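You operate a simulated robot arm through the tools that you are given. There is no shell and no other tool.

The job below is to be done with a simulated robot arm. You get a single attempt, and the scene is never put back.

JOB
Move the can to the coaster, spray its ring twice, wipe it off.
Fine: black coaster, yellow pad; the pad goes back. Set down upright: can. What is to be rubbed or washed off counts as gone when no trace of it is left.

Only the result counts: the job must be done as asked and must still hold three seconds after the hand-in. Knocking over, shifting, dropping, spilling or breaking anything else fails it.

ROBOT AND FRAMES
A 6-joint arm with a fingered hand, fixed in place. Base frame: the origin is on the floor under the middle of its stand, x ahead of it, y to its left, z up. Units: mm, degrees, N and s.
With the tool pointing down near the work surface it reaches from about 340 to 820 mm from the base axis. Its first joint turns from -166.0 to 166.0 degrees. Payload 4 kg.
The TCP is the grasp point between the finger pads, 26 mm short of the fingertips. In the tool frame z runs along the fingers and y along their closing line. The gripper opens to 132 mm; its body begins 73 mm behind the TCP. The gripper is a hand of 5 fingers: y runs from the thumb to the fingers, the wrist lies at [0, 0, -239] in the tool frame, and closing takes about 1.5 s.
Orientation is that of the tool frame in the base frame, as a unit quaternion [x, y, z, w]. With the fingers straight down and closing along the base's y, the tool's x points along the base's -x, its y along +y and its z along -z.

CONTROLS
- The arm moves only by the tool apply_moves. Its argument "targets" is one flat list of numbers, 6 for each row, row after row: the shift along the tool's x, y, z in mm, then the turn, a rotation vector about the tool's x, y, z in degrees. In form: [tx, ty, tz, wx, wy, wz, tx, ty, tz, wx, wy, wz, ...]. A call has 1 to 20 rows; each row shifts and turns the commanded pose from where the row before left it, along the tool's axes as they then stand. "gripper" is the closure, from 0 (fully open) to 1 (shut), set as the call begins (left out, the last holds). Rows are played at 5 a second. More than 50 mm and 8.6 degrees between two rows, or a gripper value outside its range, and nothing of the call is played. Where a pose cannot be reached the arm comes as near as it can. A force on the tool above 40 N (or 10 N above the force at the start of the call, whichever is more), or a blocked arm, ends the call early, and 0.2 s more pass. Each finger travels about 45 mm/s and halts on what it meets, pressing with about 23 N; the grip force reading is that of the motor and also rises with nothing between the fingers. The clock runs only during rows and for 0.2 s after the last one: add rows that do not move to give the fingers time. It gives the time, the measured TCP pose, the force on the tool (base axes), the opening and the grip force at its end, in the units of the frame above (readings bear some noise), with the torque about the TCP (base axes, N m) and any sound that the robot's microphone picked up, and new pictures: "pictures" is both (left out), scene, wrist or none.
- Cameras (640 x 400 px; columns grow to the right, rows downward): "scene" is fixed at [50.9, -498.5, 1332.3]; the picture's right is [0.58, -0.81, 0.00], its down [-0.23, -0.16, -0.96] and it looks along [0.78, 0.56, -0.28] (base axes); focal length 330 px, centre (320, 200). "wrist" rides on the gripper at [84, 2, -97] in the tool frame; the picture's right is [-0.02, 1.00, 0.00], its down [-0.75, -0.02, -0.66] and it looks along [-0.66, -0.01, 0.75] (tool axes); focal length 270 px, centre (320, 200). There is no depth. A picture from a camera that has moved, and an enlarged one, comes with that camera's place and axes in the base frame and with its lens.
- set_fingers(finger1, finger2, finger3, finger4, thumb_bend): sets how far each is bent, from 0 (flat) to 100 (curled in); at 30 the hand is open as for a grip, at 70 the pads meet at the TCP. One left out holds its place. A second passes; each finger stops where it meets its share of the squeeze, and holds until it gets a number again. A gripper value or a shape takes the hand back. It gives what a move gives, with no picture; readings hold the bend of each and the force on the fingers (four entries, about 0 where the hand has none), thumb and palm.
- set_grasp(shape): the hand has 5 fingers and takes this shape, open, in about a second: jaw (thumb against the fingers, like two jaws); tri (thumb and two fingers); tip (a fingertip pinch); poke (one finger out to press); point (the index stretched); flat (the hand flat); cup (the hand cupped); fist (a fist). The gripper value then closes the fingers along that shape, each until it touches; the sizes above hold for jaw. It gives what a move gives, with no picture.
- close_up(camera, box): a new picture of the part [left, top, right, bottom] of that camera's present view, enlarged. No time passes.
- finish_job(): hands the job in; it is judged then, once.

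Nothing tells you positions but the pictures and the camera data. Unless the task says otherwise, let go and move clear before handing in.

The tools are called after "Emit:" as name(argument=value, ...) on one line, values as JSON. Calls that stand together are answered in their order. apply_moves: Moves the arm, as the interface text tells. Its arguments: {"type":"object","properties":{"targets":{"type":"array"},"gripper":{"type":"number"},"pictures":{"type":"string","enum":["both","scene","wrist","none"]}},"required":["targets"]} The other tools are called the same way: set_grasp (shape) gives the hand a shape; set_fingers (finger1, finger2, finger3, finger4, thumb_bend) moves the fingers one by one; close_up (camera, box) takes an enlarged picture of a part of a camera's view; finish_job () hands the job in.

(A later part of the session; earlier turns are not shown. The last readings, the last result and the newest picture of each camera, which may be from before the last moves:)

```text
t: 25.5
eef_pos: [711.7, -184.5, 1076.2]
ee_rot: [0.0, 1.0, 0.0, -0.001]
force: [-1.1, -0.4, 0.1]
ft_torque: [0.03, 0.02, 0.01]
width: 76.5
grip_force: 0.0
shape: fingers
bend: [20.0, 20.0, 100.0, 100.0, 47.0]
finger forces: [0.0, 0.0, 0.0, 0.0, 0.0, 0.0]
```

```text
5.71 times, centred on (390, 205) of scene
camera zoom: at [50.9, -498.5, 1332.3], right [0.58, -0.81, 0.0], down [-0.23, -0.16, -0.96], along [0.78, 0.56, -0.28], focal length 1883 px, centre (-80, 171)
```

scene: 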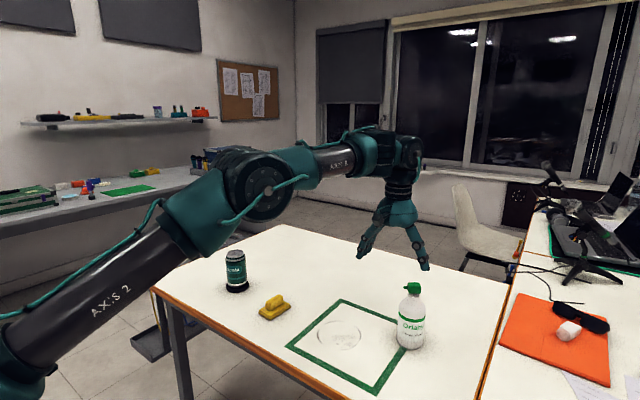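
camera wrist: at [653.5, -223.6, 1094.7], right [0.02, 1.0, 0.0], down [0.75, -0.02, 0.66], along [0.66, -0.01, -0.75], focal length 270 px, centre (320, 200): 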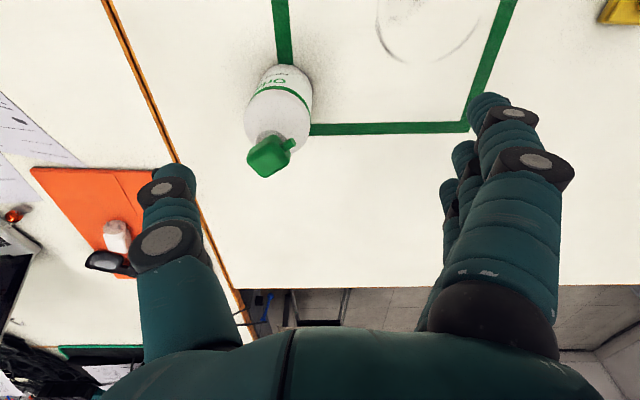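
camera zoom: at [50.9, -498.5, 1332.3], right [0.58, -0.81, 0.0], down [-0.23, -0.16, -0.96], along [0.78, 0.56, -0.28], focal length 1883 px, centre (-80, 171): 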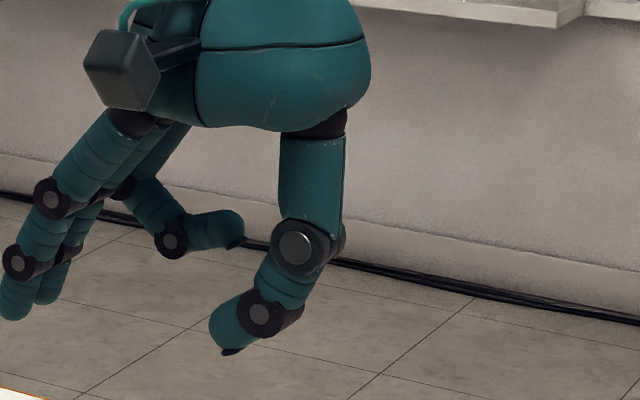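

The thumb tip lies practically on the tool axis, about 31 mm below the TCP. I return to poke and move above the bottle head at (771, -268), with about 50 mm of clearance.

Emit:
set_grasp(shape="poke")

Emit:
apply_moves(targets=[-15, -21, 22, 0, 0, 0, -15, -21, 22, 0, 0, 0, -15, -21, 22, 0, 0, 0, -15, -20, 22, 0, 0, 0, 0, 0, 0, 0, 0, 0], pictures="both")

Emit:
close_up(camera="wrist", box=[250, 60, 410, 160])

Emit:
close_up(camera="scene", box=[370, 230, 470, 300])

```text
t: 26.4
eef_pos: [709.3, -185.2, 1076.1]
ee_rot: [0.0, 1.0, 0.0, 0.0]
force: [0.1, -0.8, 0.5]
ft_torque: [0.0, -0.01, -0.05]
width: 0.0
grip_force: 0.1
shape: poke
bend: [100.0, 100.0, 100.0, 100.0, 47.0]
finger forces: [0.1, 0.0, 0.0, 0.0, 0.0, 0.0]
```

```text
t: 27.6
eef_pos: [752.8, -259.2, 992.9]
ee_rot: [0.0, 1.0, 0.0, 0.0]
force: [-0.3, 0.8, -0.2]
ft_torque: [-0.02, 0.04, -0.01]
width: 0.1
grip_force: 0.1
shape: poke
bend: [100.0, 100.0, 100.0, 100.0, 47.0]
finger forces: [0.1, 0.0, 0.0, 0.1, 0.1, 0.0]
out of reach, approached as far as the arm can: row 4
camera wrist: at [668.0, -257.8, 1091.5], right [0.02, 1.0, 0.0], down [0.75, -0.02, 0.66], along [0.66, -0.01, -0.75], focal length 270 px, centre (320, 200)
```

scene: 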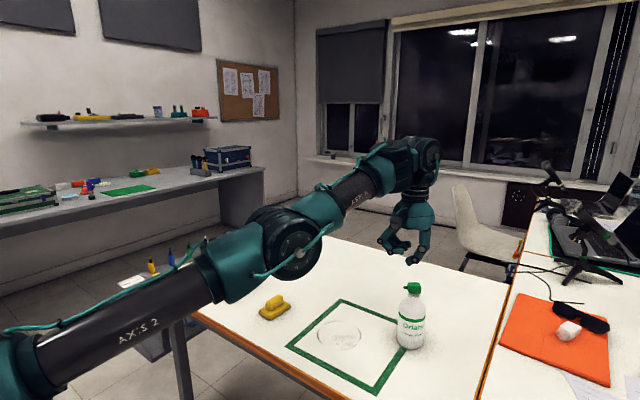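
wrist: 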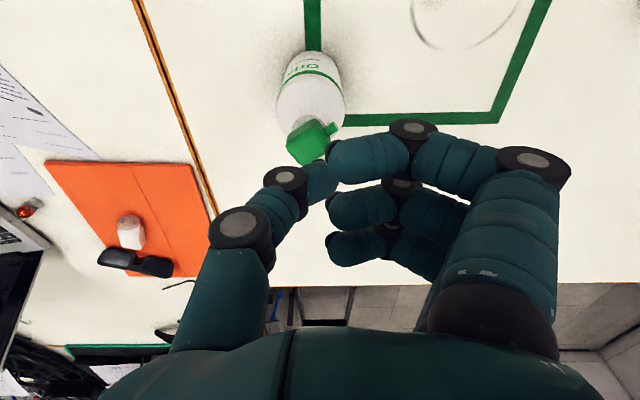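

```text
4.00 times, centred on (330, 110) of wrist
camera zoom: at [668.0, -257.8, 1091.5], right [0.02, 1.0, 0.0], down [0.75, -0.02, 0.66], along [0.66, -0.01, -0.75], focal length 1081 px, centre (280, 560)
```

zoom: 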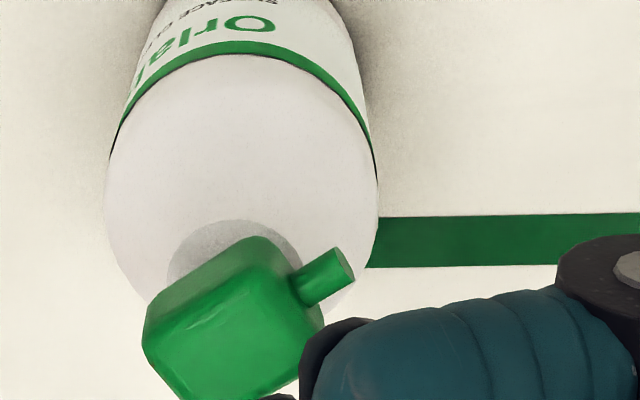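

```text
5.71 times, centred on (420, 265) of scene
camera zoom: at [50.9, -498.5, 1332.3], right [0.58, -0.81, 0.0], down [-0.23, -0.16, -0.96], along [0.78, 0.56, -0.28], focal length 1883 px, centre (-251, -171)
```

zoom: 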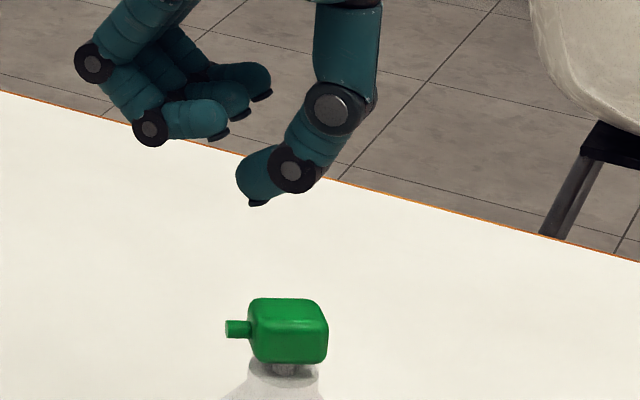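

The pose directly above was just out of reach (it stopped at radius about 796). Tilting the tool about 10° outward gives the missing reach, so I do that here and check the result.

Emit:
apply_moves(targets=[0, 0, 0, 1.63, -4.73, 0, 0, 0, 0, 1.63, -4.73, 0, 0, 0, 0, 0, 0, 0], pictures="both")

Emit:
close_up(camera="scene", box=[370, 230, 470, 300])

```text
t: 28.4
eef_pos: [752.6, -260.4, 993.1]
ee_rot: [0.0, 0.996, -0.029, 0.083]
force: [-0.3, 0.3, -0.5]
ft_torque: [0.02, 0.0, -0.03]
width: 0.0
grip_force: 0.1
shape: poke
bend: [100.0, 100.0, 100.0, 100.0, 47.0]
finger forces: [0.0, 0.0, 0.0, 0.0, 0.1, 0.0]
out of reach, approached as far as the arm can: row 1
camera wrist: at [652.0, -253.0, 1075.9], right [0.03, 1.0, -0.05], down [0.63, 0.03, 0.77], along [0.77, -0.05, -0.63], focal length 270 px, centre (320, 200)
```

scene: 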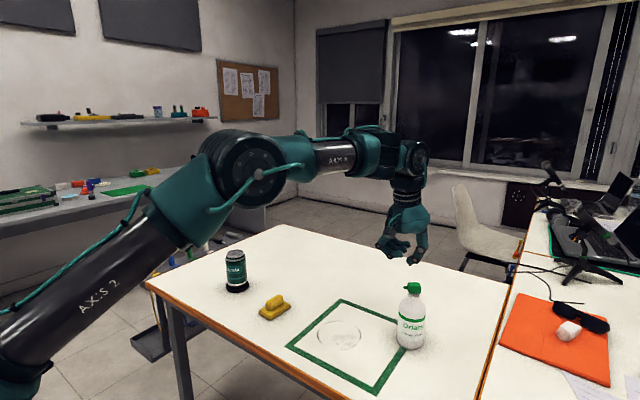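
wrist: 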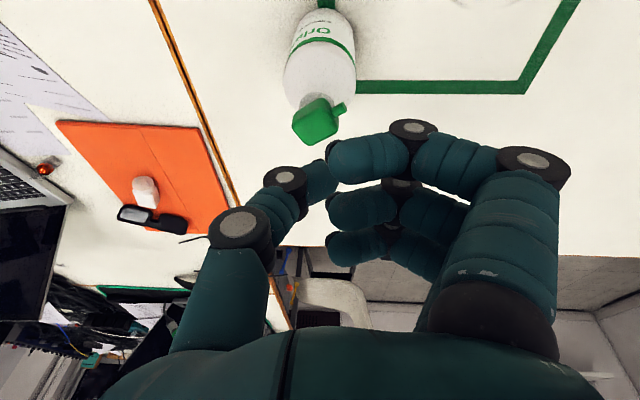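

```text
5.71 times, centred on (420, 265) of scene
camera zoom: at [50.9, -498.5, 1332.3], right [0.58, -0.81, 0.0], down [-0.23, -0.16, -0.96], along [0.78, 0.56, -0.28], focal length 1883 px, centre (-251, -171)
```

zoom: 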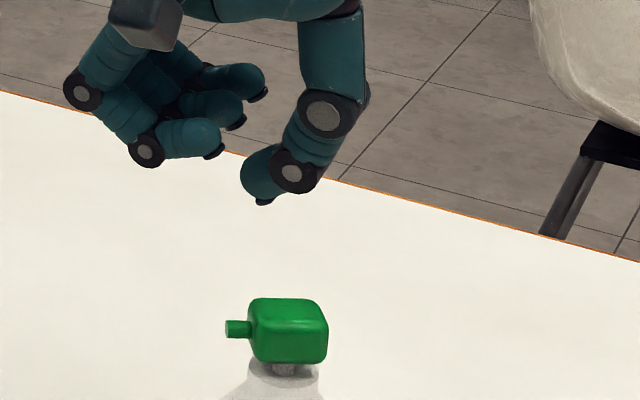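

The tilt worked, with the thumb tip still well above the head. I shift the tip over the head centre and descend to about 14 mm above it.

Emit:
apply_moves(targets=[-3.9, -2.3, 22.1, 0, 0, 0, -3.9, -2.3, 22.1, 0, 0, 0, 0, 0, 0, 0, 0, 0], pictures="both")

Emit:
close_up(camera="scene", box=[370, 230, 470, 300])

Emit:
close_up(camera="wrist", box=[240, 90, 400, 190])

```text
t: 29.2
eef_pos: [767.8, -265.9, 948.9]
ee_rot: [0.0, 0.996, -0.029, 0.083]
force: [-0.2, -0.2, -0.4]
ft_torque: [-0.02, 0.0, 0.01]
width: 0.0
grip_force: 0.0
shape: poke
bend: [100.0, 100.0, 100.0, 100.0, 47.0]
finger forces: [0.0, 0.0, 0.0, 0.0, 0.0, 0.0]
camera wrist: at [666.9, -260.7, 1033.3], right [0.03, 1.0, -0.05], down [0.63, 0.03, 0.77], along [0.77, -0.05, -0.63], focal length 270 px, centre (320, 200)
```

scene: 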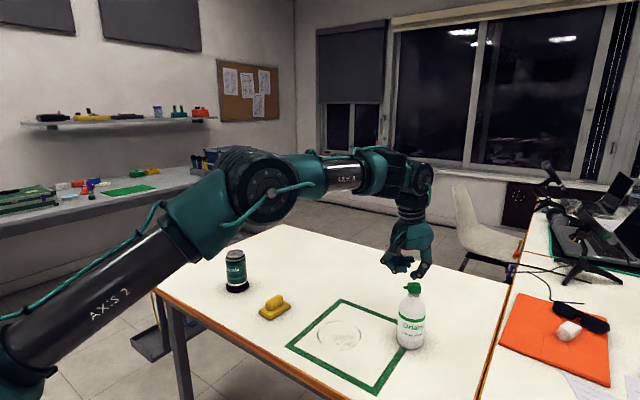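
wrist: 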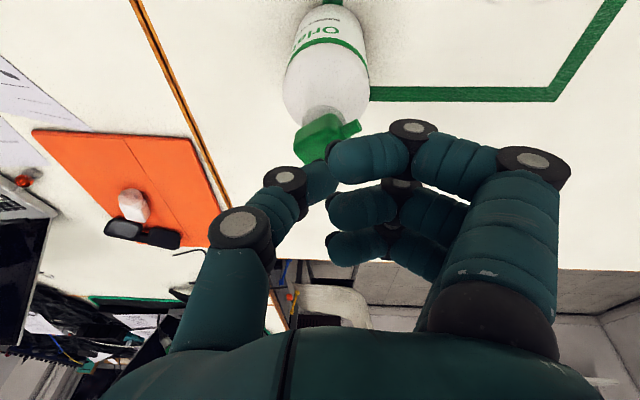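

```text
5.71 times, centred on (420, 265) of scene
camera zoom: at [50.9, -498.5, 1332.3], right [0.58, -0.81, 0.0], down [-0.23, -0.16, -0.96], along [0.78, 0.56, -0.28], focal length 1883 px, centre (-251, -171)
```

zoom: 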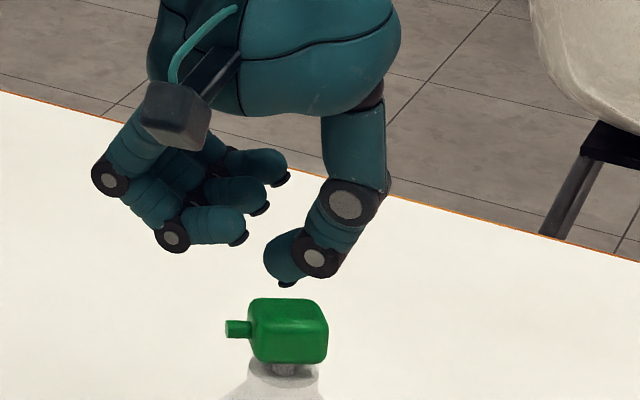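

```text
4.00 times, centred on (320, 140) of wrist
camera zoom: at [666.9, -260.7, 1033.3], right [0.03, 1.0, -0.05], down [0.63, 0.03, 0.77], along [0.77, -0.05, -0.63], focal length 1081 px, centre (320, 440)
```

zoom: 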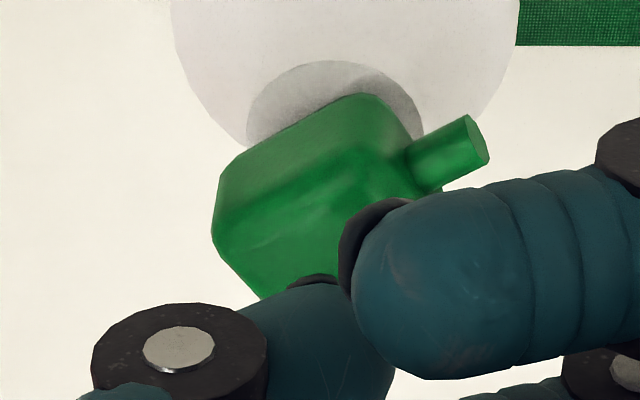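

The thumb tip is centred over the head. I descend in small vertical steps, watching the force and listening for the spray.

Emit:
apply_moves(targets=[0.66, 0.23, 3.94, 0, 0, 0, 0.66, 0.23, 3.94, 0, 0, 0, 0, 0, 0, 0, 0, 0], pictures="none")

Emit:
close_up(camera="scene", box=[370, 230, 470, 300])

```text
t: 30.0
eef_pos: [766.6, -265.8, 943.1]
ee_rot: [0.0, 0.996, -0.028, 0.082]
force: [-0.5, -0.8, 0.3]
ft_torque: [0.01, 0.02, 0.0]
width: 0.0
grip_force: 0.1
shape: poke
bend: [100.0, 100.0, 100.0, 100.0, 47.0]
finger forces: [0.0, 0.1, 0.0, 0.0, 0.1, 0.0]
```

```text
5.71 times, centred on (420, 265) of scene
camera zoom: at [50.9, -498.5, 1332.3], right [0.58, -0.81, 0.0], down [-0.23, -0.16, -0.96], along [0.78, 0.56, -0.28], focal length 1883 px, centre (-251, -171)
```

zoom: 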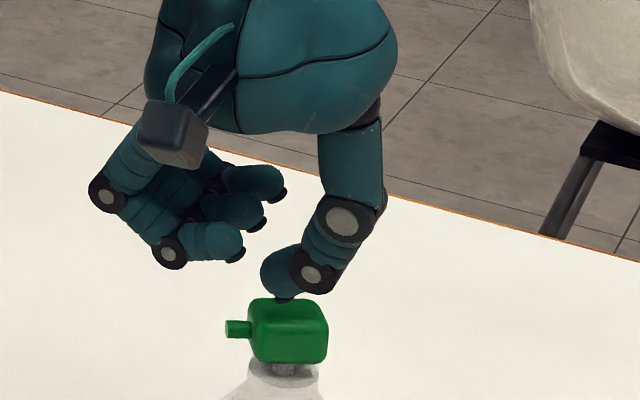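

Emit:
apply_moves(targets=[0.33, 0.11, 1.97, 0, 0, 0, 0.33, 0.11, 1.97, 0, 0, 0, 0, 0, 0, 0, 0, 0], pictures="none")

```text
t: 30.8
eef_pos: [766.4, -266.4, 939.3]
ee_rot: [-0.001, 0.996, -0.029, 0.083]
force: [0.1, -0.5, -0.2]
ft_torque: [0.03, -0.01, 0.01]
width: 0.2
grip_force: 0.0
shape: poke
bend: [100.0, 100.0, 100.0, 100.0, 47.0]
finger forces: [0.0, 0.1, 0.0, 0.0, 0.0, 0.0]
```

Emit:
apply_moves(targets=[0.33, 0.11, 1.97, 0, 0, 0, 0, 0, 0, 0, 0, 0], pictures="none")

Emit:
close_up(camera="scene", box=[370, 230, 470, 300])

Emit:
close_up(camera="wrist", box=[240, 90, 400, 190])

```text
t: 31.4
eef_pos: [766.5, -266.4, 937.0]
ee_rot: [0.0, 0.996, -0.029, 0.084]
force: [0.5, 0.5, 0.6]
ft_torque: [0.01, 0.0, 0.0]
width: 0.0
grip_force: 0.1
shape: poke
bend: [100.0, 100.0, 100.0, 100.0, 47.0]
finger forces: [0.0, 0.0, 0.0, 0.0, 0.0, 0.1]
```

```text
5.71 times, centred on (420, 265) of scene
camera zoom: at [50.9, -498.5, 1332.3], right [0.58, -0.81, 0.0], down [-0.23, -0.16, -0.96], along [0.78, 0.56, -0.28], focal length 1883 px, centre (-251, -171)
```

zoom: 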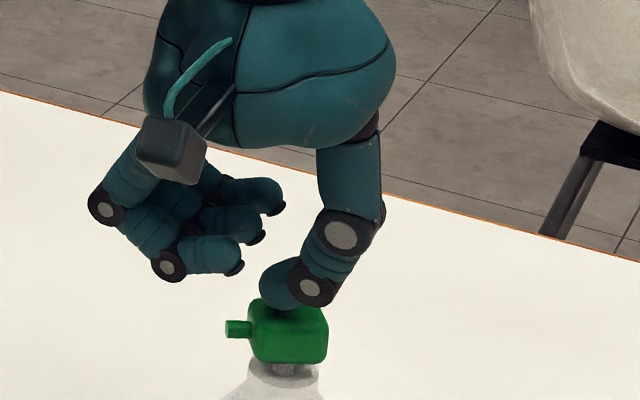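

```text
4.00 times, centred on (320, 140) of wrist
camera zoom: at [666.6, -260.1, 1019.7], right [0.03, 1.0, -0.05], down [0.63, 0.03, 0.77], along [0.77, -0.05, -0.63], focal length 1081 px, centre (320, 440)
```

zoom: 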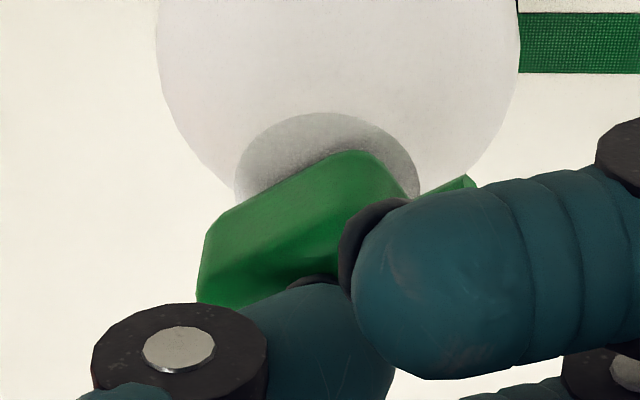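

Emit:
apply_moves(targets=[0.33, 0.11, 1.97, 0, 0, 0, 0, 0, 0, 0, 0, 0], pictures="none")

```text
t: 32.0
eef_pos: [765.9, -266.8, 935.1]
ee_rot: [0.0, 0.996, -0.029, 0.083]
force: [0.8, -0.5, 1.1]
ft_torque: [0.0, -0.02, -0.03]
width: 0.0
grip_force: 0.1
shape: poke
bend: [100.0, 100.0, 100.0, 100.0, 47.0]
finger forces: [0.0, 0.0, 0.0, 0.1, 1.0, 0.0]
```

First contact: the thumb reads 1 N. I keep going in 1 mm steps.

Emit:
apply_moves(targets=[0.16, 0.06, 0.98, 0, 0, 0, 0, 0, 0, 0, 0, 0], pictures="none")

```text
t: 32.6
eef_pos: [767.3, -266.3, 934.5]
ee_rot: [-0.001, 0.996, -0.028, 0.083]
force: [-0.2, -0.9, 2.4]
ft_torque: [0.01, 0.01, 0.02]
width: 0.0
grip_force: 0.0
shape: poke
bend: [100.0, 100.0, 100.0, 100.0, 47.0]
finger forces: [0.1, 0.0, 0.1, 0.0, 1.5, 0.1]
```

Emit:
apply_moves(targets=[0.16, 0.06, 0.98, 0, 0, 0, 0, 0, 0, 0, 0, 0], pictures="scene")

```text
t: 33.2
eef_pos: [768.0, -264.7, 933.4]
ee_rot: [-0.001, 0.996, -0.028, 0.083]
force: [-1.0, -0.2, 2.1]
ft_torque: [0.0, -0.01, 0.04]
width: 0.1
grip_force: 0.1
shape: poke
bend: [100.0, 100.0, 100.0, 100.0, 47.0]
finger forces: [0.0, 0.0, 0.0, 0.0, 2.0, 0.0]
heard: click
```

scene: 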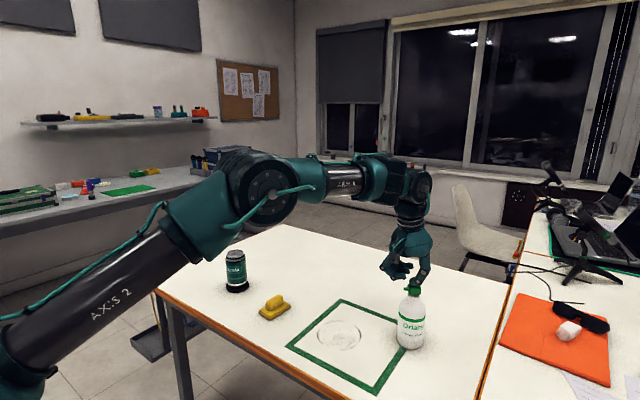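

A click was heard. I look at the ring area and the head for signs of spray.

Emit:
close_up(camera="scene", box=[280, 280, 440, 400])

Emit:
close_up(camera="scene", box=[370, 250, 450, 310])

```text
3.33 times, centred on (360, 340) of scene
camera zoom: at [50.9, -498.5, 1332.3], right [0.58, -0.81, 0.0], down [-0.23, -0.16, -0.96], along [0.78, 0.56, -0.28], focal length 1098 px, centre (187, -267)
```

zoom: 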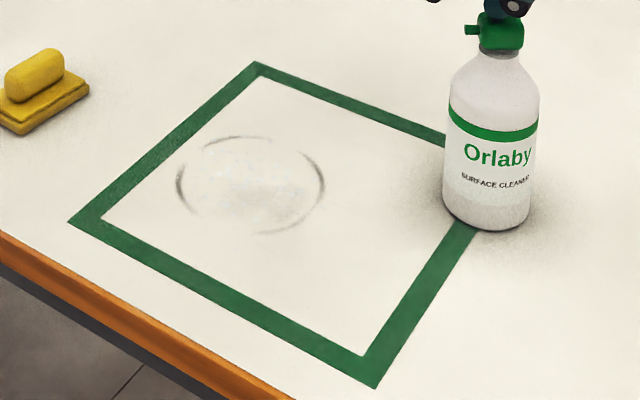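

```text
6.67 times, centred on (410, 280) of scene
camera zoom: at [50.9, -498.5, 1332.3], right [0.58, -0.81, 0.0], down [-0.23, -0.16, -0.96], along [0.78, 0.56, -0.28], focal length 2196 px, centre (-280, -333)
```

zoom: 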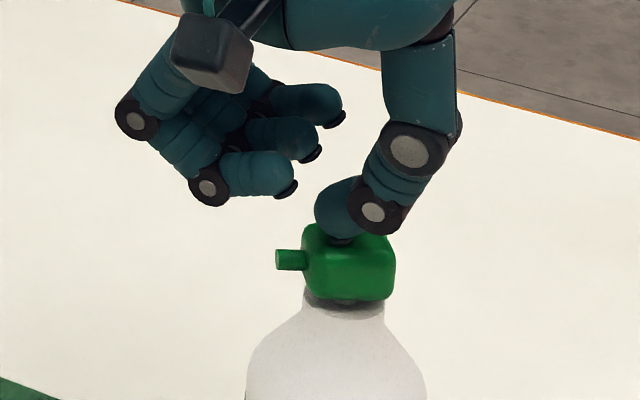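

The ring now carries a pale film, so the first spray landed on it. I release the head by rising a few millimetres, check, then press again.

Emit:
apply_moves(targets=[-0.49, -0.17, -2.95, 0, 0, 0, -0.49, -0.17, -2.95, 0, 0, 0, 0, 0, 0, 0, 0, 0, 0, 0, 0, 0, 0, 0], pictures="none")

Emit:
close_up(camera="scene", box=[280, 280, 440, 400])

Emit:
close_up(camera="scene", box=[370, 250, 450, 310])

```text
t: 34.2
eef_pos: [766.2, -265.5, 938.5]
ee_rot: [0.0, 0.996, -0.029, 0.083]
force: [0.1, 0.0, 0.2]
ft_torque: [0.0, 0.02, -0.03]
width: 0.1
grip_force: 0.1
shape: poke
bend: [100.0, 100.0, 100.0, 100.0, 47.0]
finger forces: [0.0, 0.1, 0.0, 0.0, 0.0, 0.0]
```

```text
3.33 times, centred on (360, 340) of scene
camera zoom: at [50.9, -498.5, 1332.3], right [0.58, -0.81, 0.0], down [-0.23, -0.16, -0.96], along [0.78, 0.56, -0.28], focal length 1098 px, centre (187, -267)
```

zoom: 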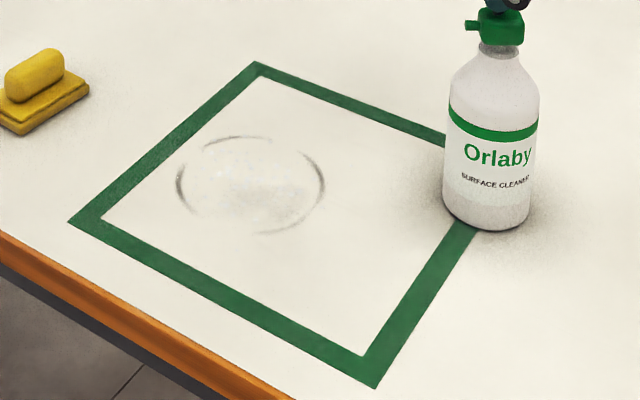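

```text
6.67 times, centred on (410, 280) of scene
camera zoom: at [50.9, -498.5, 1332.3], right [0.58, -0.81, 0.0], down [-0.23, -0.16, -0.96], along [0.78, 0.56, -0.28], focal length 2196 px, centre (-280, -333)
```

zoom: 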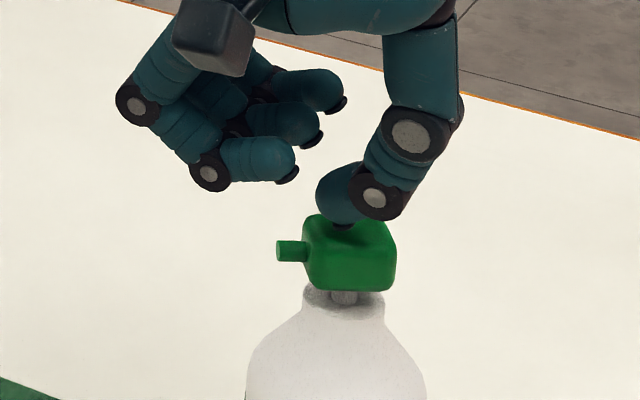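

The head sprang back up. Second press now, same depth.

Emit:
apply_moves(targets=[0.49, 0.17, 2.95, 0, 0, 0, 0.33, 0.11, 1.97, 0, 0, 0, 0.16, 0.06, 0.98, 0, 0, 0, 0, 0, 0, 0, 0, 0], pictures="none")

Emit:
close_up(camera="scene", box=[280, 280, 440, 400])

```text
t: 35.2
eef_pos: [768.0, -266.6, 932.8]
ee_rot: [0.0, 0.996, -0.028, 0.083]
force: [0.0, -0.7, 2.8]
ft_torque: [0.02, 0.01, -0.03]
width: 0.1
grip_force: 0.1
shape: poke
bend: [100.0, 100.0, 100.0, 100.0, 47.0]
finger forces: [0.0, 0.0, 0.0, 0.0, 1.8, 0.0]
```

```text
3.33 times, centred on (360, 340) of scene
camera zoom: at [50.9, -498.5, 1332.3], right [0.58, -0.81, 0.0], down [-0.23, -0.16, -0.96], along [0.78, 0.56, -0.28], focal length 1098 px, centre (187, -267)
```

zoom: 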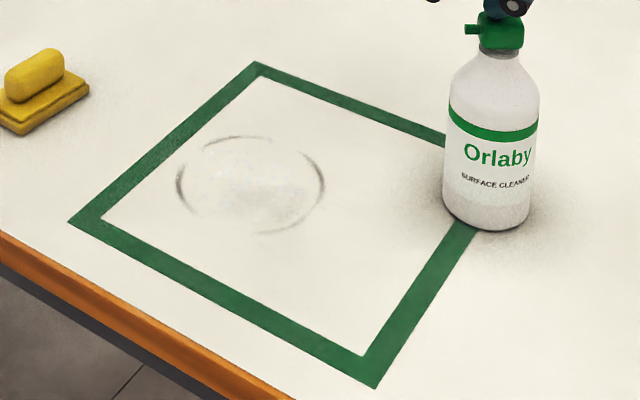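

No click this time; it's slightly short. I add a small increment.

Emit:
apply_moves(targets=[0.11, 0.04, 0.69, 0, 0, 0, 0, 0, 0, 0, 0, 0], pictures="none")

Emit:
close_up(camera="scene", box=[280, 280, 440, 400])

```text
t: 35.8
eef_pos: [766.3, -266.3, 931.8]
ee_rot: [0.0, 0.996, -0.028, 0.083]
force: [0.2, 0.4, 2.3]
ft_torque: [0.03, -0.01, 0.0]
width: 0.0
grip_force: 0.0
shape: poke
bend: [100.0, 100.0, 100.0, 100.0, 47.0]
finger forces: [0.0, 0.0, 0.1, 0.1, 2.1, 0.0]
heard: click
```

```text
3.33 times, centred on (360, 340) of scene
camera zoom: at [50.9, -498.5, 1332.3], right [0.58, -0.81, 0.0], down [-0.23, -0.16, -0.96], along [0.78, 0.56, -0.28], focal length 1098 px, centre (187, -267)
```

zoom: 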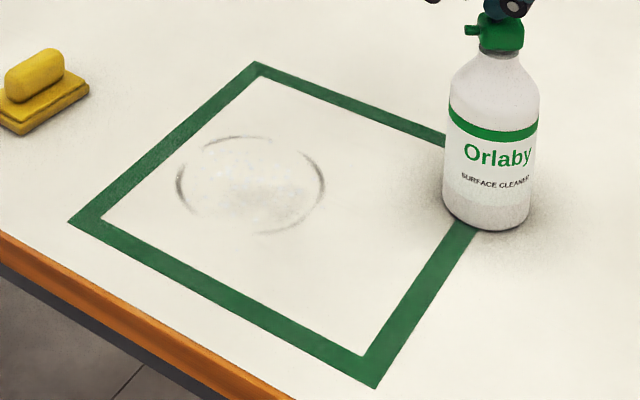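

Second click heard, so two sprays are done. I raise the thumb off the head and move up and back, undoing the tilt.

Emit:
apply_moves(targets=[-0.8, -0.28, -4.9, 0, 0, 0, -3.3, -1.1, -19.7, 0, 0, 0, -6.6, -2.3, -39.4, 0, 0, 0, 20, 20, -30, -1.63, 4.73, 0, 20, 20, -20, -1.63, 4.73, 0, 20, 30, 0, 0, 0, 0, 0, 0, 0, 0, 0, 0], pictures="both")

Emit:
close_up(camera="scene", box=[280, 280, 440, 400])

Emit:
close_up(camera="wrist", box=[240, 0, 480, 150])

```text
t: 37.4
eef_pos: [700.9, -194.6, 1039.2]
ee_rot: [-0.001, 1.0, 0.0, 0.0]
force: [-0.6, 0.2, 0.0]
ft_torque: [0.02, -0.02, 0.01]
width: 0.2
grip_force: 0.0
shape: poke
bend: [100.0, 100.0, 100.0, 100.0, 47.0]
finger forces: [0.0, 0.1, 0.0, 0.1, 0.0, 0.0]
camera wrist: at [615.8, -192.5, 1137.6], right [0.02, 1.0, 0.0], down [0.75, -0.02, 0.66], along [0.66, -0.01, -0.75], focal length 270 px, centre (320, 200)
```

scene: 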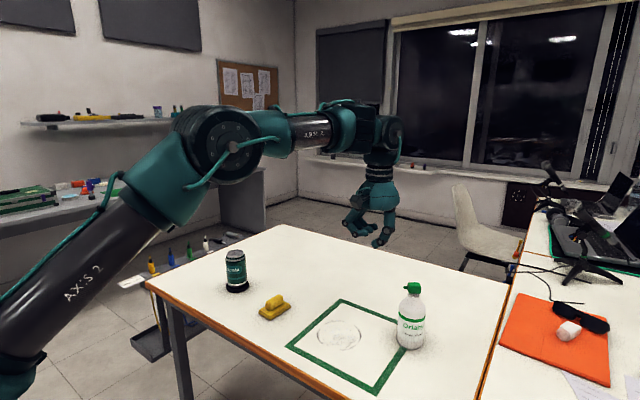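
wrist: 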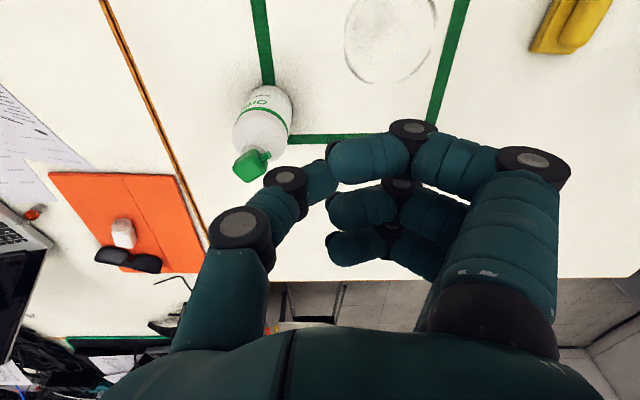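

```text
3.33 times, centred on (360, 340) of scene
camera zoom: at [50.9, -498.5, 1332.3], right [0.58, -0.81, 0.0], down [-0.23, -0.16, -0.96], along [0.78, 0.56, -0.28], focal length 1098 px, centre (187, -267)
```

zoom: 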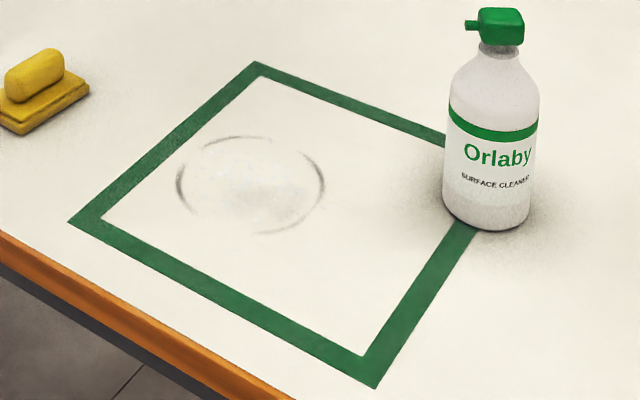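

```text
2.67 times, centred on (360, 75) of wrist
camera zoom: at [615.8, -192.5, 1137.6], right [0.02, 1.0, 0.0], down [0.75, -0.02, 0.66], along [0.66, -0.01, -0.75], focal length 721 px, centre (213, 533)
```

zoom: 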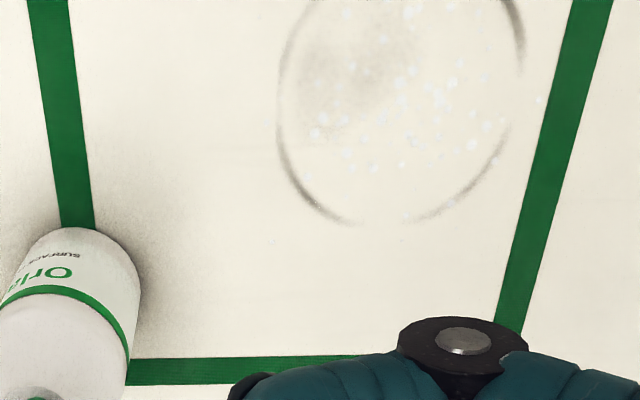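

Spray droplets are visible across the ring (centre about (690, -103), radius about 58). Next I open the hand to jaw and go to look at the yellow pad, near (673, 117).

Emit:
set_grasp(shape="jaw")

Emit:
apply_moves(targets=[1.6, 42, 15.6, 0, 0, 0, 1.6, 42, 15.6, 0, 0, 0, 1.6, 42, 15.6, 0, 0, 0, 1.6, 42, 15.6, 0, 0, 0, 1.6, 42, 15.6, 0, 0, 0, 1.6, 42, 15.6, 0, 0, 0, 1.6, 42, 15.6, 0, 0, 0, 0, 0, 0, 0, 0, 0], pictures="both")

Emit:
close_up(camera="wrist", box=[240, 0, 480, 150])

Emit:
close_up(camera="scene", box=[240, 280, 310, 330])

```text
t: 38.3
eef_pos: [701.4, -193.8, 1039.2]
ee_rot: [0.0, 1.0, -0.001, 0.0]
force: [0.1, -0.5, 0.5]
ft_torque: [-0.02, 0.02, -0.01]
width: 132.2
grip_force: 0.1
shape: jaw
bend: [30.0, 30.0, 30.0, 30.0, 30.0]
finger forces: [0.1, 0.0, 0.1, 0.0, 0.0, 0.1]
```

```text
t: 40.1
eef_pos: [690.2, 102.1, 930.0]
ee_rot: [0.0, 1.0, 0.001, 0.0]
force: [0.1, -0.5, -0.5]
ft_torque: [0.02, -0.01, 0.0]
width: 131.7
grip_force: 0.0
shape: jaw
bend: [30.0, 30.0, 30.0, 30.0, 30.0]
finger forces: [0.0, 0.0, 0.0, 0.0, 0.0, 0.0]
camera wrist: at [604.8, 102.6, 1028.7], right [0.02, 1.0, 0.0], down [0.75, -0.02, 0.66], along [0.66, -0.01, -0.75], focal length 270 px, centre (320, 200)
```

scene: 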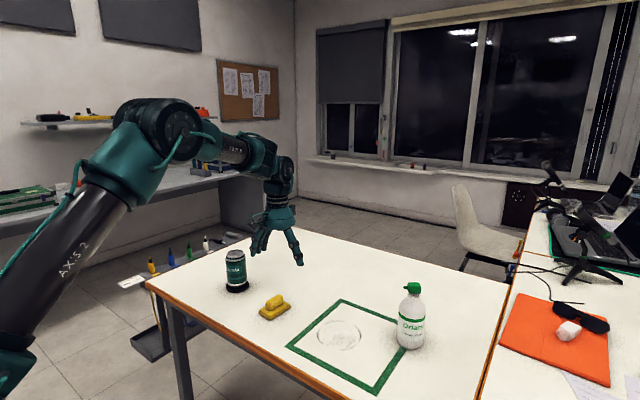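
wrist: 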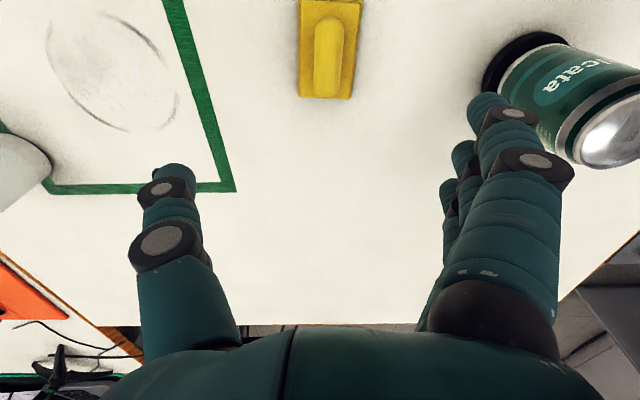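

```text
2.67 times, centred on (360, 75) of wrist
camera zoom: at [604.8, 102.6, 1028.7], right [0.02, 1.0, 0.0], down [0.75, -0.02, 0.66], along [0.66, -0.01, -0.75], focal length 721 px, centre (213, 533)
```

zoom: 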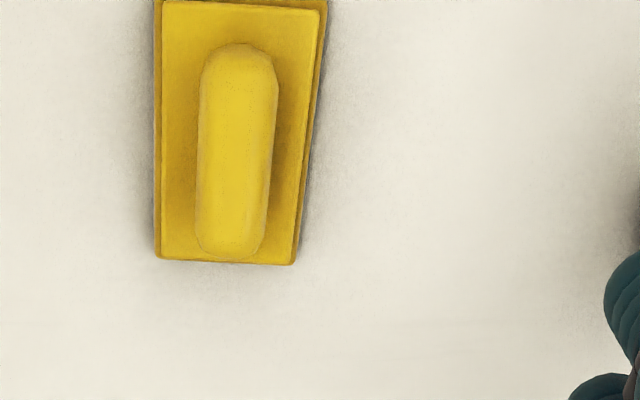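

```text
8.00 times, centred on (275, 305) of scene
camera zoom: at [50.9, -498.5, 1332.3], right [0.58, -0.81, 0.0], down [-0.23, -0.16, -0.96], along [0.78, 0.56, -0.28], focal length 2636 px, centre (680, -640)
```

zoom: 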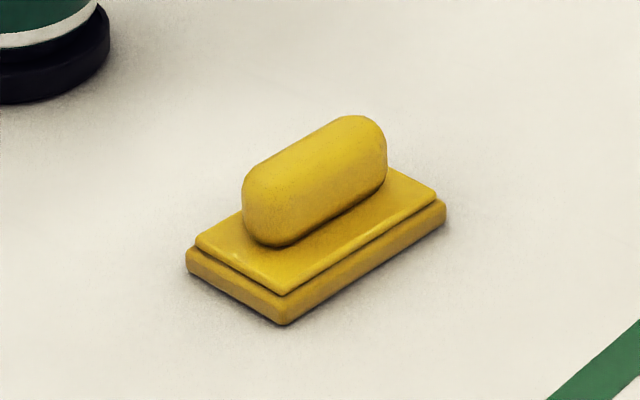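

The pad is at about (670, 109), turned roughly -4°, with a handle about 64×25 mm whose top is near z 777. I test-close the hand in the air to about the handle's width, to see how low the fingertips sit.

Emit:
apply_moves(targets=[0, 0, 0, 0, 0, 0, 0, 0, 0, 0, 0, 0, 0, 0, 0, 0, 0, 0, 0, 0, 0, 0, 0, 0, 0, 0, 0, 0, 0, 0, 0, 0, 0, 0, 0, 0, 0, 0, 0, 0, 0, 0], gripper=0.8, pictures="wrist")

Emit:
close_up(camera="scene", box=[230, 190, 320, 280])

```text
t: 41.7
eef_pos: [689.9, 101.5, 930.9]
ee_rot: [0.0, 1.0, 0.0, 0.001]
force: [1.0, -0.5, -0.1]
ft_torque: [0.01, 0.01, 0.01]
width: 26.9
grip_force: 0.0
shape: jaw
bend: [73.0, 73.0, 73.0, 73.0, 70.0]
finger forces: [0.0, 0.1, 0.0, 0.0, 0.0, 0.0]
camera wrist: at [604.9, 102.2, 1029.0], right [0.02, 1.0, 0.0], down [0.75, -0.02, 0.66], along [0.66, -0.01, -0.75], focal length 270 px, centre (320, 200)
```

wrist: 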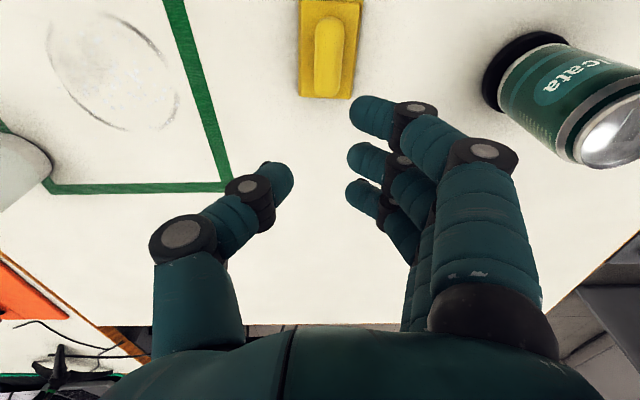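

```text
4.44 times, centred on (275, 235) of scene
camera zoom: at [50.9, -498.5, 1332.3], right [0.58, -0.81, 0.0], down [-0.23, -0.16, -0.96], along [0.78, 0.56, -0.28], focal length 1464 px, centre (520, 44)
```

zoom: 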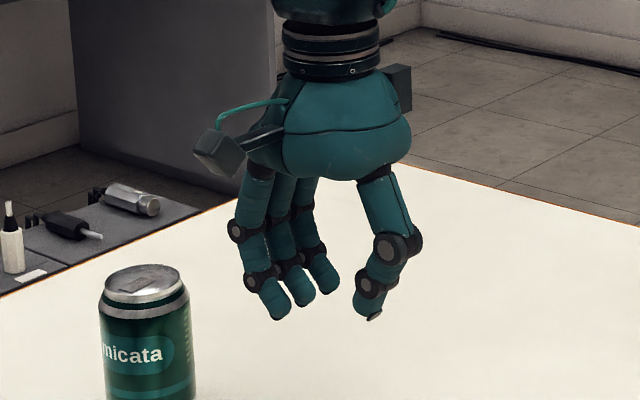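

With a 27–30 mm gap the tips reach about 31–33 mm below the TCP, so I'll grip the handle with the TCP at z ≈ 786. I open, align with the handle and hover.

Emit:
apply_moves(targets=[0, 0, 0, 0, 0, 0, 0, 0, 0, 0, 0, 0, 0, 0, 0, 0, 0, 0, 0, 0, 0, 0, 0, 0, 10, 4, 38, 0, 0, 0, 10.5, 3.7, 38, 0, 0, 0, 0, 0, 0, 0, 0, 4, 0, 0, 0, 0, 0, 0, 0, 0, 0, 0, 0, 0], gripper=0.0, pictures="both")

Emit:
close_up(camera="wrist", box=[200, 0, 440, 150])

Emit:
close_up(camera="scene", box=[230, 240, 330, 330])

```text
t: 43.7
eef_pos: [668.9, 107.5, 856.9]
ee_rot: [0.035, 0.999, 0.0, 0.001]
force: [-0.7, 0.5, -0.2]
ft_torque: [0.01, 0.0, 0.0]
width: 131.6
grip_force: 0.1
shape: jaw
bend: [30.0, 30.0, 30.0, 30.0, 30.0]
finger forces: [0.0, 0.1, 0.0, 0.0, 0.0, 0.0]
camera wrist: at [583.6, 114.2, 954.6], right [0.09, 1.0, 0.0], down [0.75, -0.07, 0.66], along [0.66, -0.06, -0.75], focal length 270 px, centre (320, 200)
```

scene: 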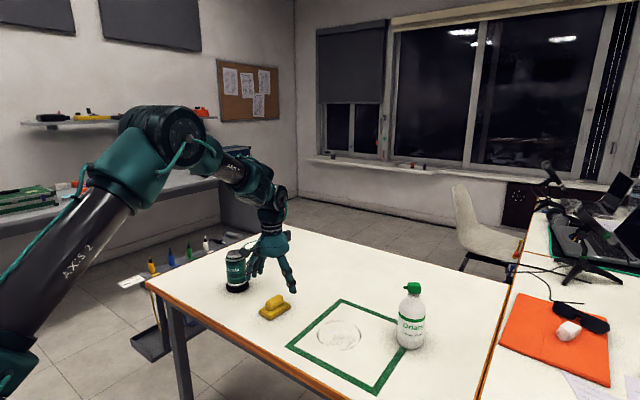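
wrist: 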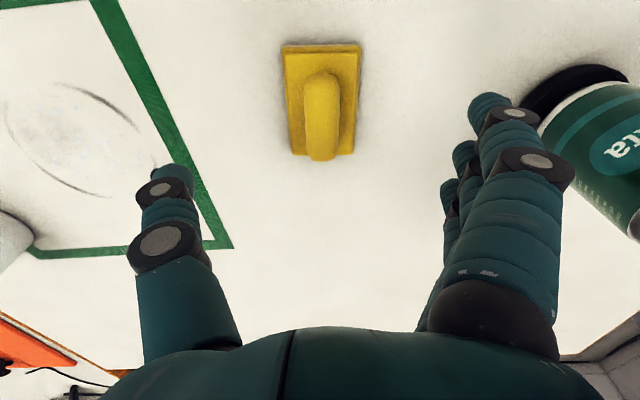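

```text
2.67 times, centred on (320, 75) of wrist
camera zoom: at [583.6, 114.2, 954.6], right [0.09, 1.0, 0.0], down [0.75, -0.07, 0.66], along [0.66, -0.06, -0.75], focal length 721 px, centre (320, 533)
```

zoom: 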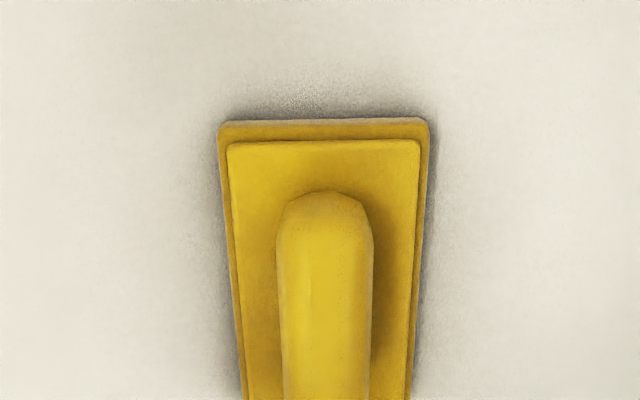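

```text
4.44 times, centred on (280, 285) of scene
camera zoom: at [50.9, -498.5, 1332.3], right [0.58, -0.81, 0.0], down [-0.23, -0.16, -0.96], along [0.78, 0.56, -0.28], focal length 1464 px, centre (498, -178)
```

zoom: 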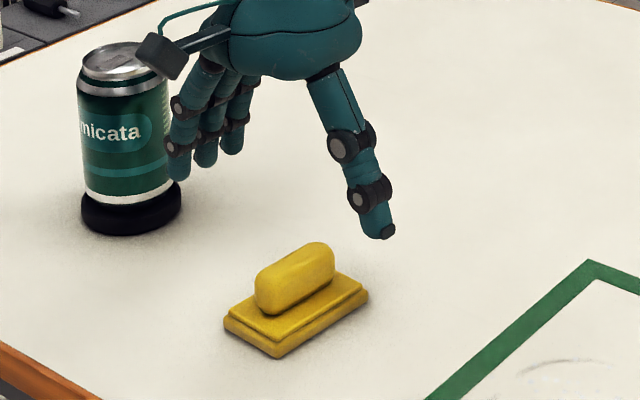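

The hand is aligned with the handle to within 1–2 mm. I correct and descend to grip height.

Emit:
apply_moves(targets=[0, 1.3, 20, 0, 0, 0, 0, 0, 20, 0, 0, 0, 0, 0, 20, 0, 0, 0, 0, 0, 10.5, 0, 0, 0, 0, 0, 0, 0, 0, 0], pictures="both")

Emit:
close_up(camera="scene", box=[230, 240, 330, 330])

```text
t: 44.9
eef_pos: [668.7, 109.2, 785.5]
ee_rot: [0.035, 0.999, 0.0, -0.001]
force: [-0.8, -0.2, 0.9]
ft_torque: [0.02, 0.03, 0.0]
width: 131.7
grip_force: 0.0
shape: jaw
bend: [30.0, 30.0, 30.0, 30.0, 30.0]
finger forces: [0.1, 0.1, 0.1, 0.0, 0.1, 0.1]
camera wrist: at [583.7, 116.2, 883.6], right [0.09, 1.0, 0.0], down [0.75, -0.07, 0.66], along [0.66, -0.06, -0.75], focal length 270 px, centre (320, 200)
```

scene: 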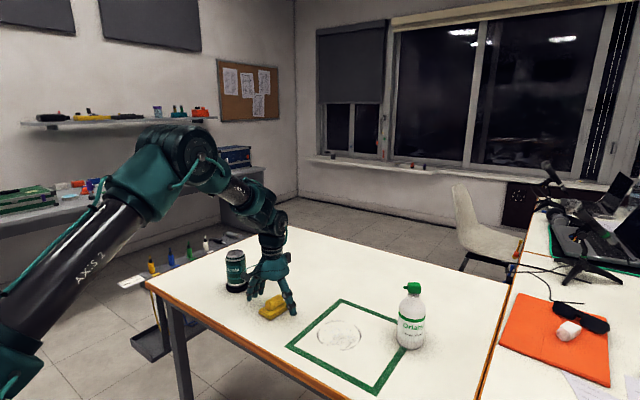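
wrist: 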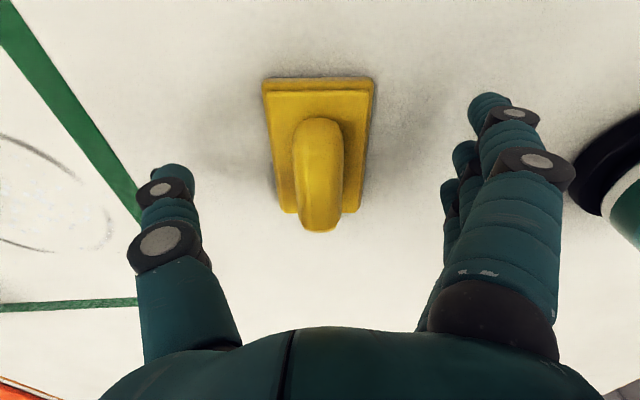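

```text
4.44 times, centred on (280, 285) of scene
camera zoom: at [50.9, -498.5, 1332.3], right [0.58, -0.81, 0.0], down [-0.23, -0.16, -0.96], along [0.78, 0.56, -0.28], focal length 1464 px, centre (498, -178)
```

zoom: 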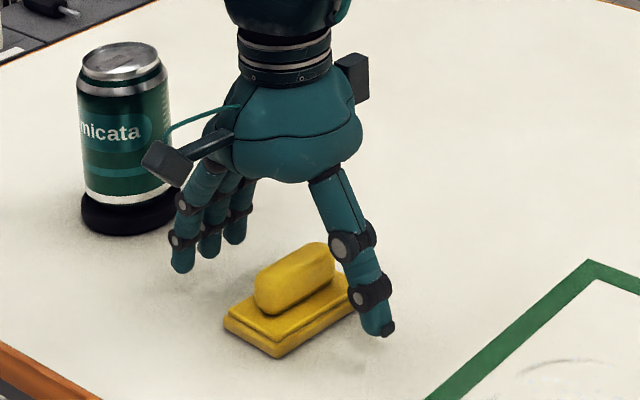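

The handle is centred between thumb and fingers. Closing now.

Emit:
apply_moves(targets=[0, 0, 0, 0, 0, 0, 0, 0, 0, 0, 0, 0, 0, 0, 0, 0, 0, 0, 0, 0, 0, 0, 0, 0, 0, 0, 0, 0, 0, 0, 0, 0, 0, 0, 0, 0, 0, 0, 0, 0, 0, 0, 0, 0, 0, 0, 0, 0, 0, 0, 0, 0, 0, 0], gripper=1.0, pictures="both")

Emit:
close_up(camera="scene", box=[230, 240, 330, 330])

Emit:
close_up(camera="wrist", box=[220, 60, 420, 240])

```text
t: 46.9
eef_pos: [669.4, 109.0, 786.2]
ee_rot: [0.034, 0.999, 0.0, 0.001]
force: [0.6, 0.0, -0.9]
ft_torque: [-0.02, 0.0, -0.01]
width: 18.3
grip_force: 22.5
shape: jaw
bend: [72.0, 72.0, 72.0, 72.0, 70.0]
finger forces: [5.1, 5.2, 5.1, 5.0, 20.4, 0.0]
camera wrist: at [583.7, 116.3, 883.8], right [0.09, 1.0, 0.0], down [0.75, -0.07, 0.66], along [0.66, -0.06, -0.75], focal length 270 px, centre (320, 200)
```

scene: 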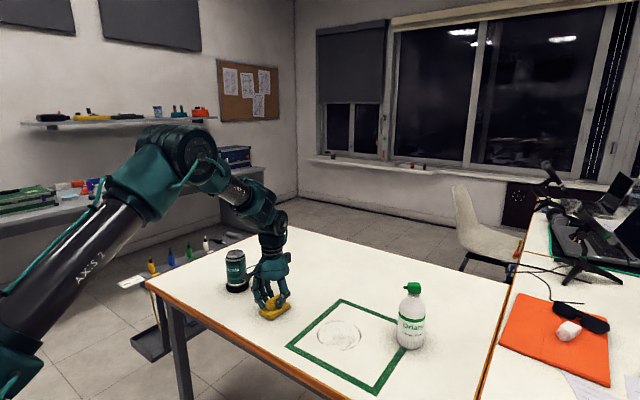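
wrist: 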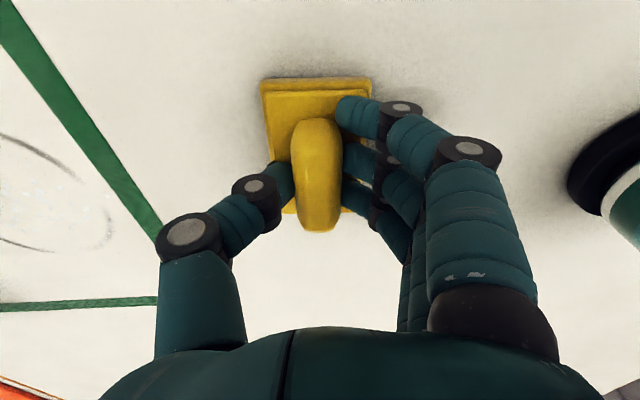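

```text
4.44 times, centred on (280, 285) of scene
camera zoom: at [50.9, -498.5, 1332.3], right [0.58, -0.81, 0.0], down [-0.23, -0.16, -0.96], along [0.78, 0.56, -0.28], focal length 1464 px, centre (498, -178)
```

zoom: 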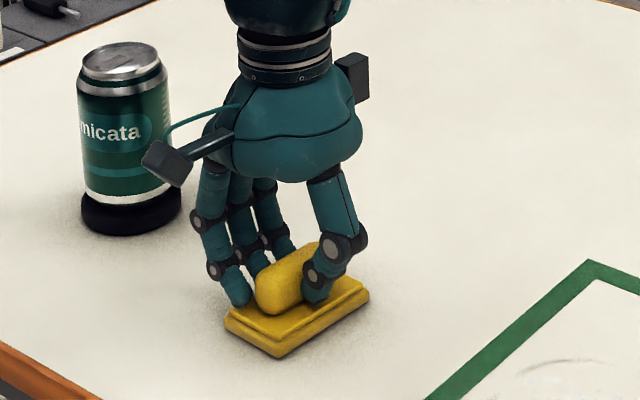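

```text
2.22 times, centred on (320, 150) of wrist
camera zoom: at [583.7, 116.3, 883.8], right [0.09, 1.0, 0.0], down [0.75, -0.07, 0.66], along [0.66, -0.06, -0.75], focal length 601 px, centre (320, 311)
```

zoom: 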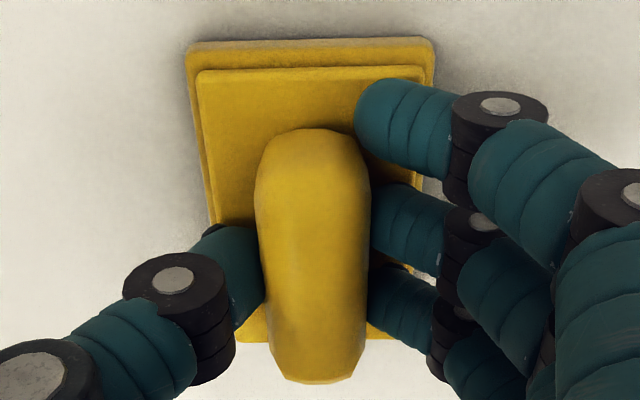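

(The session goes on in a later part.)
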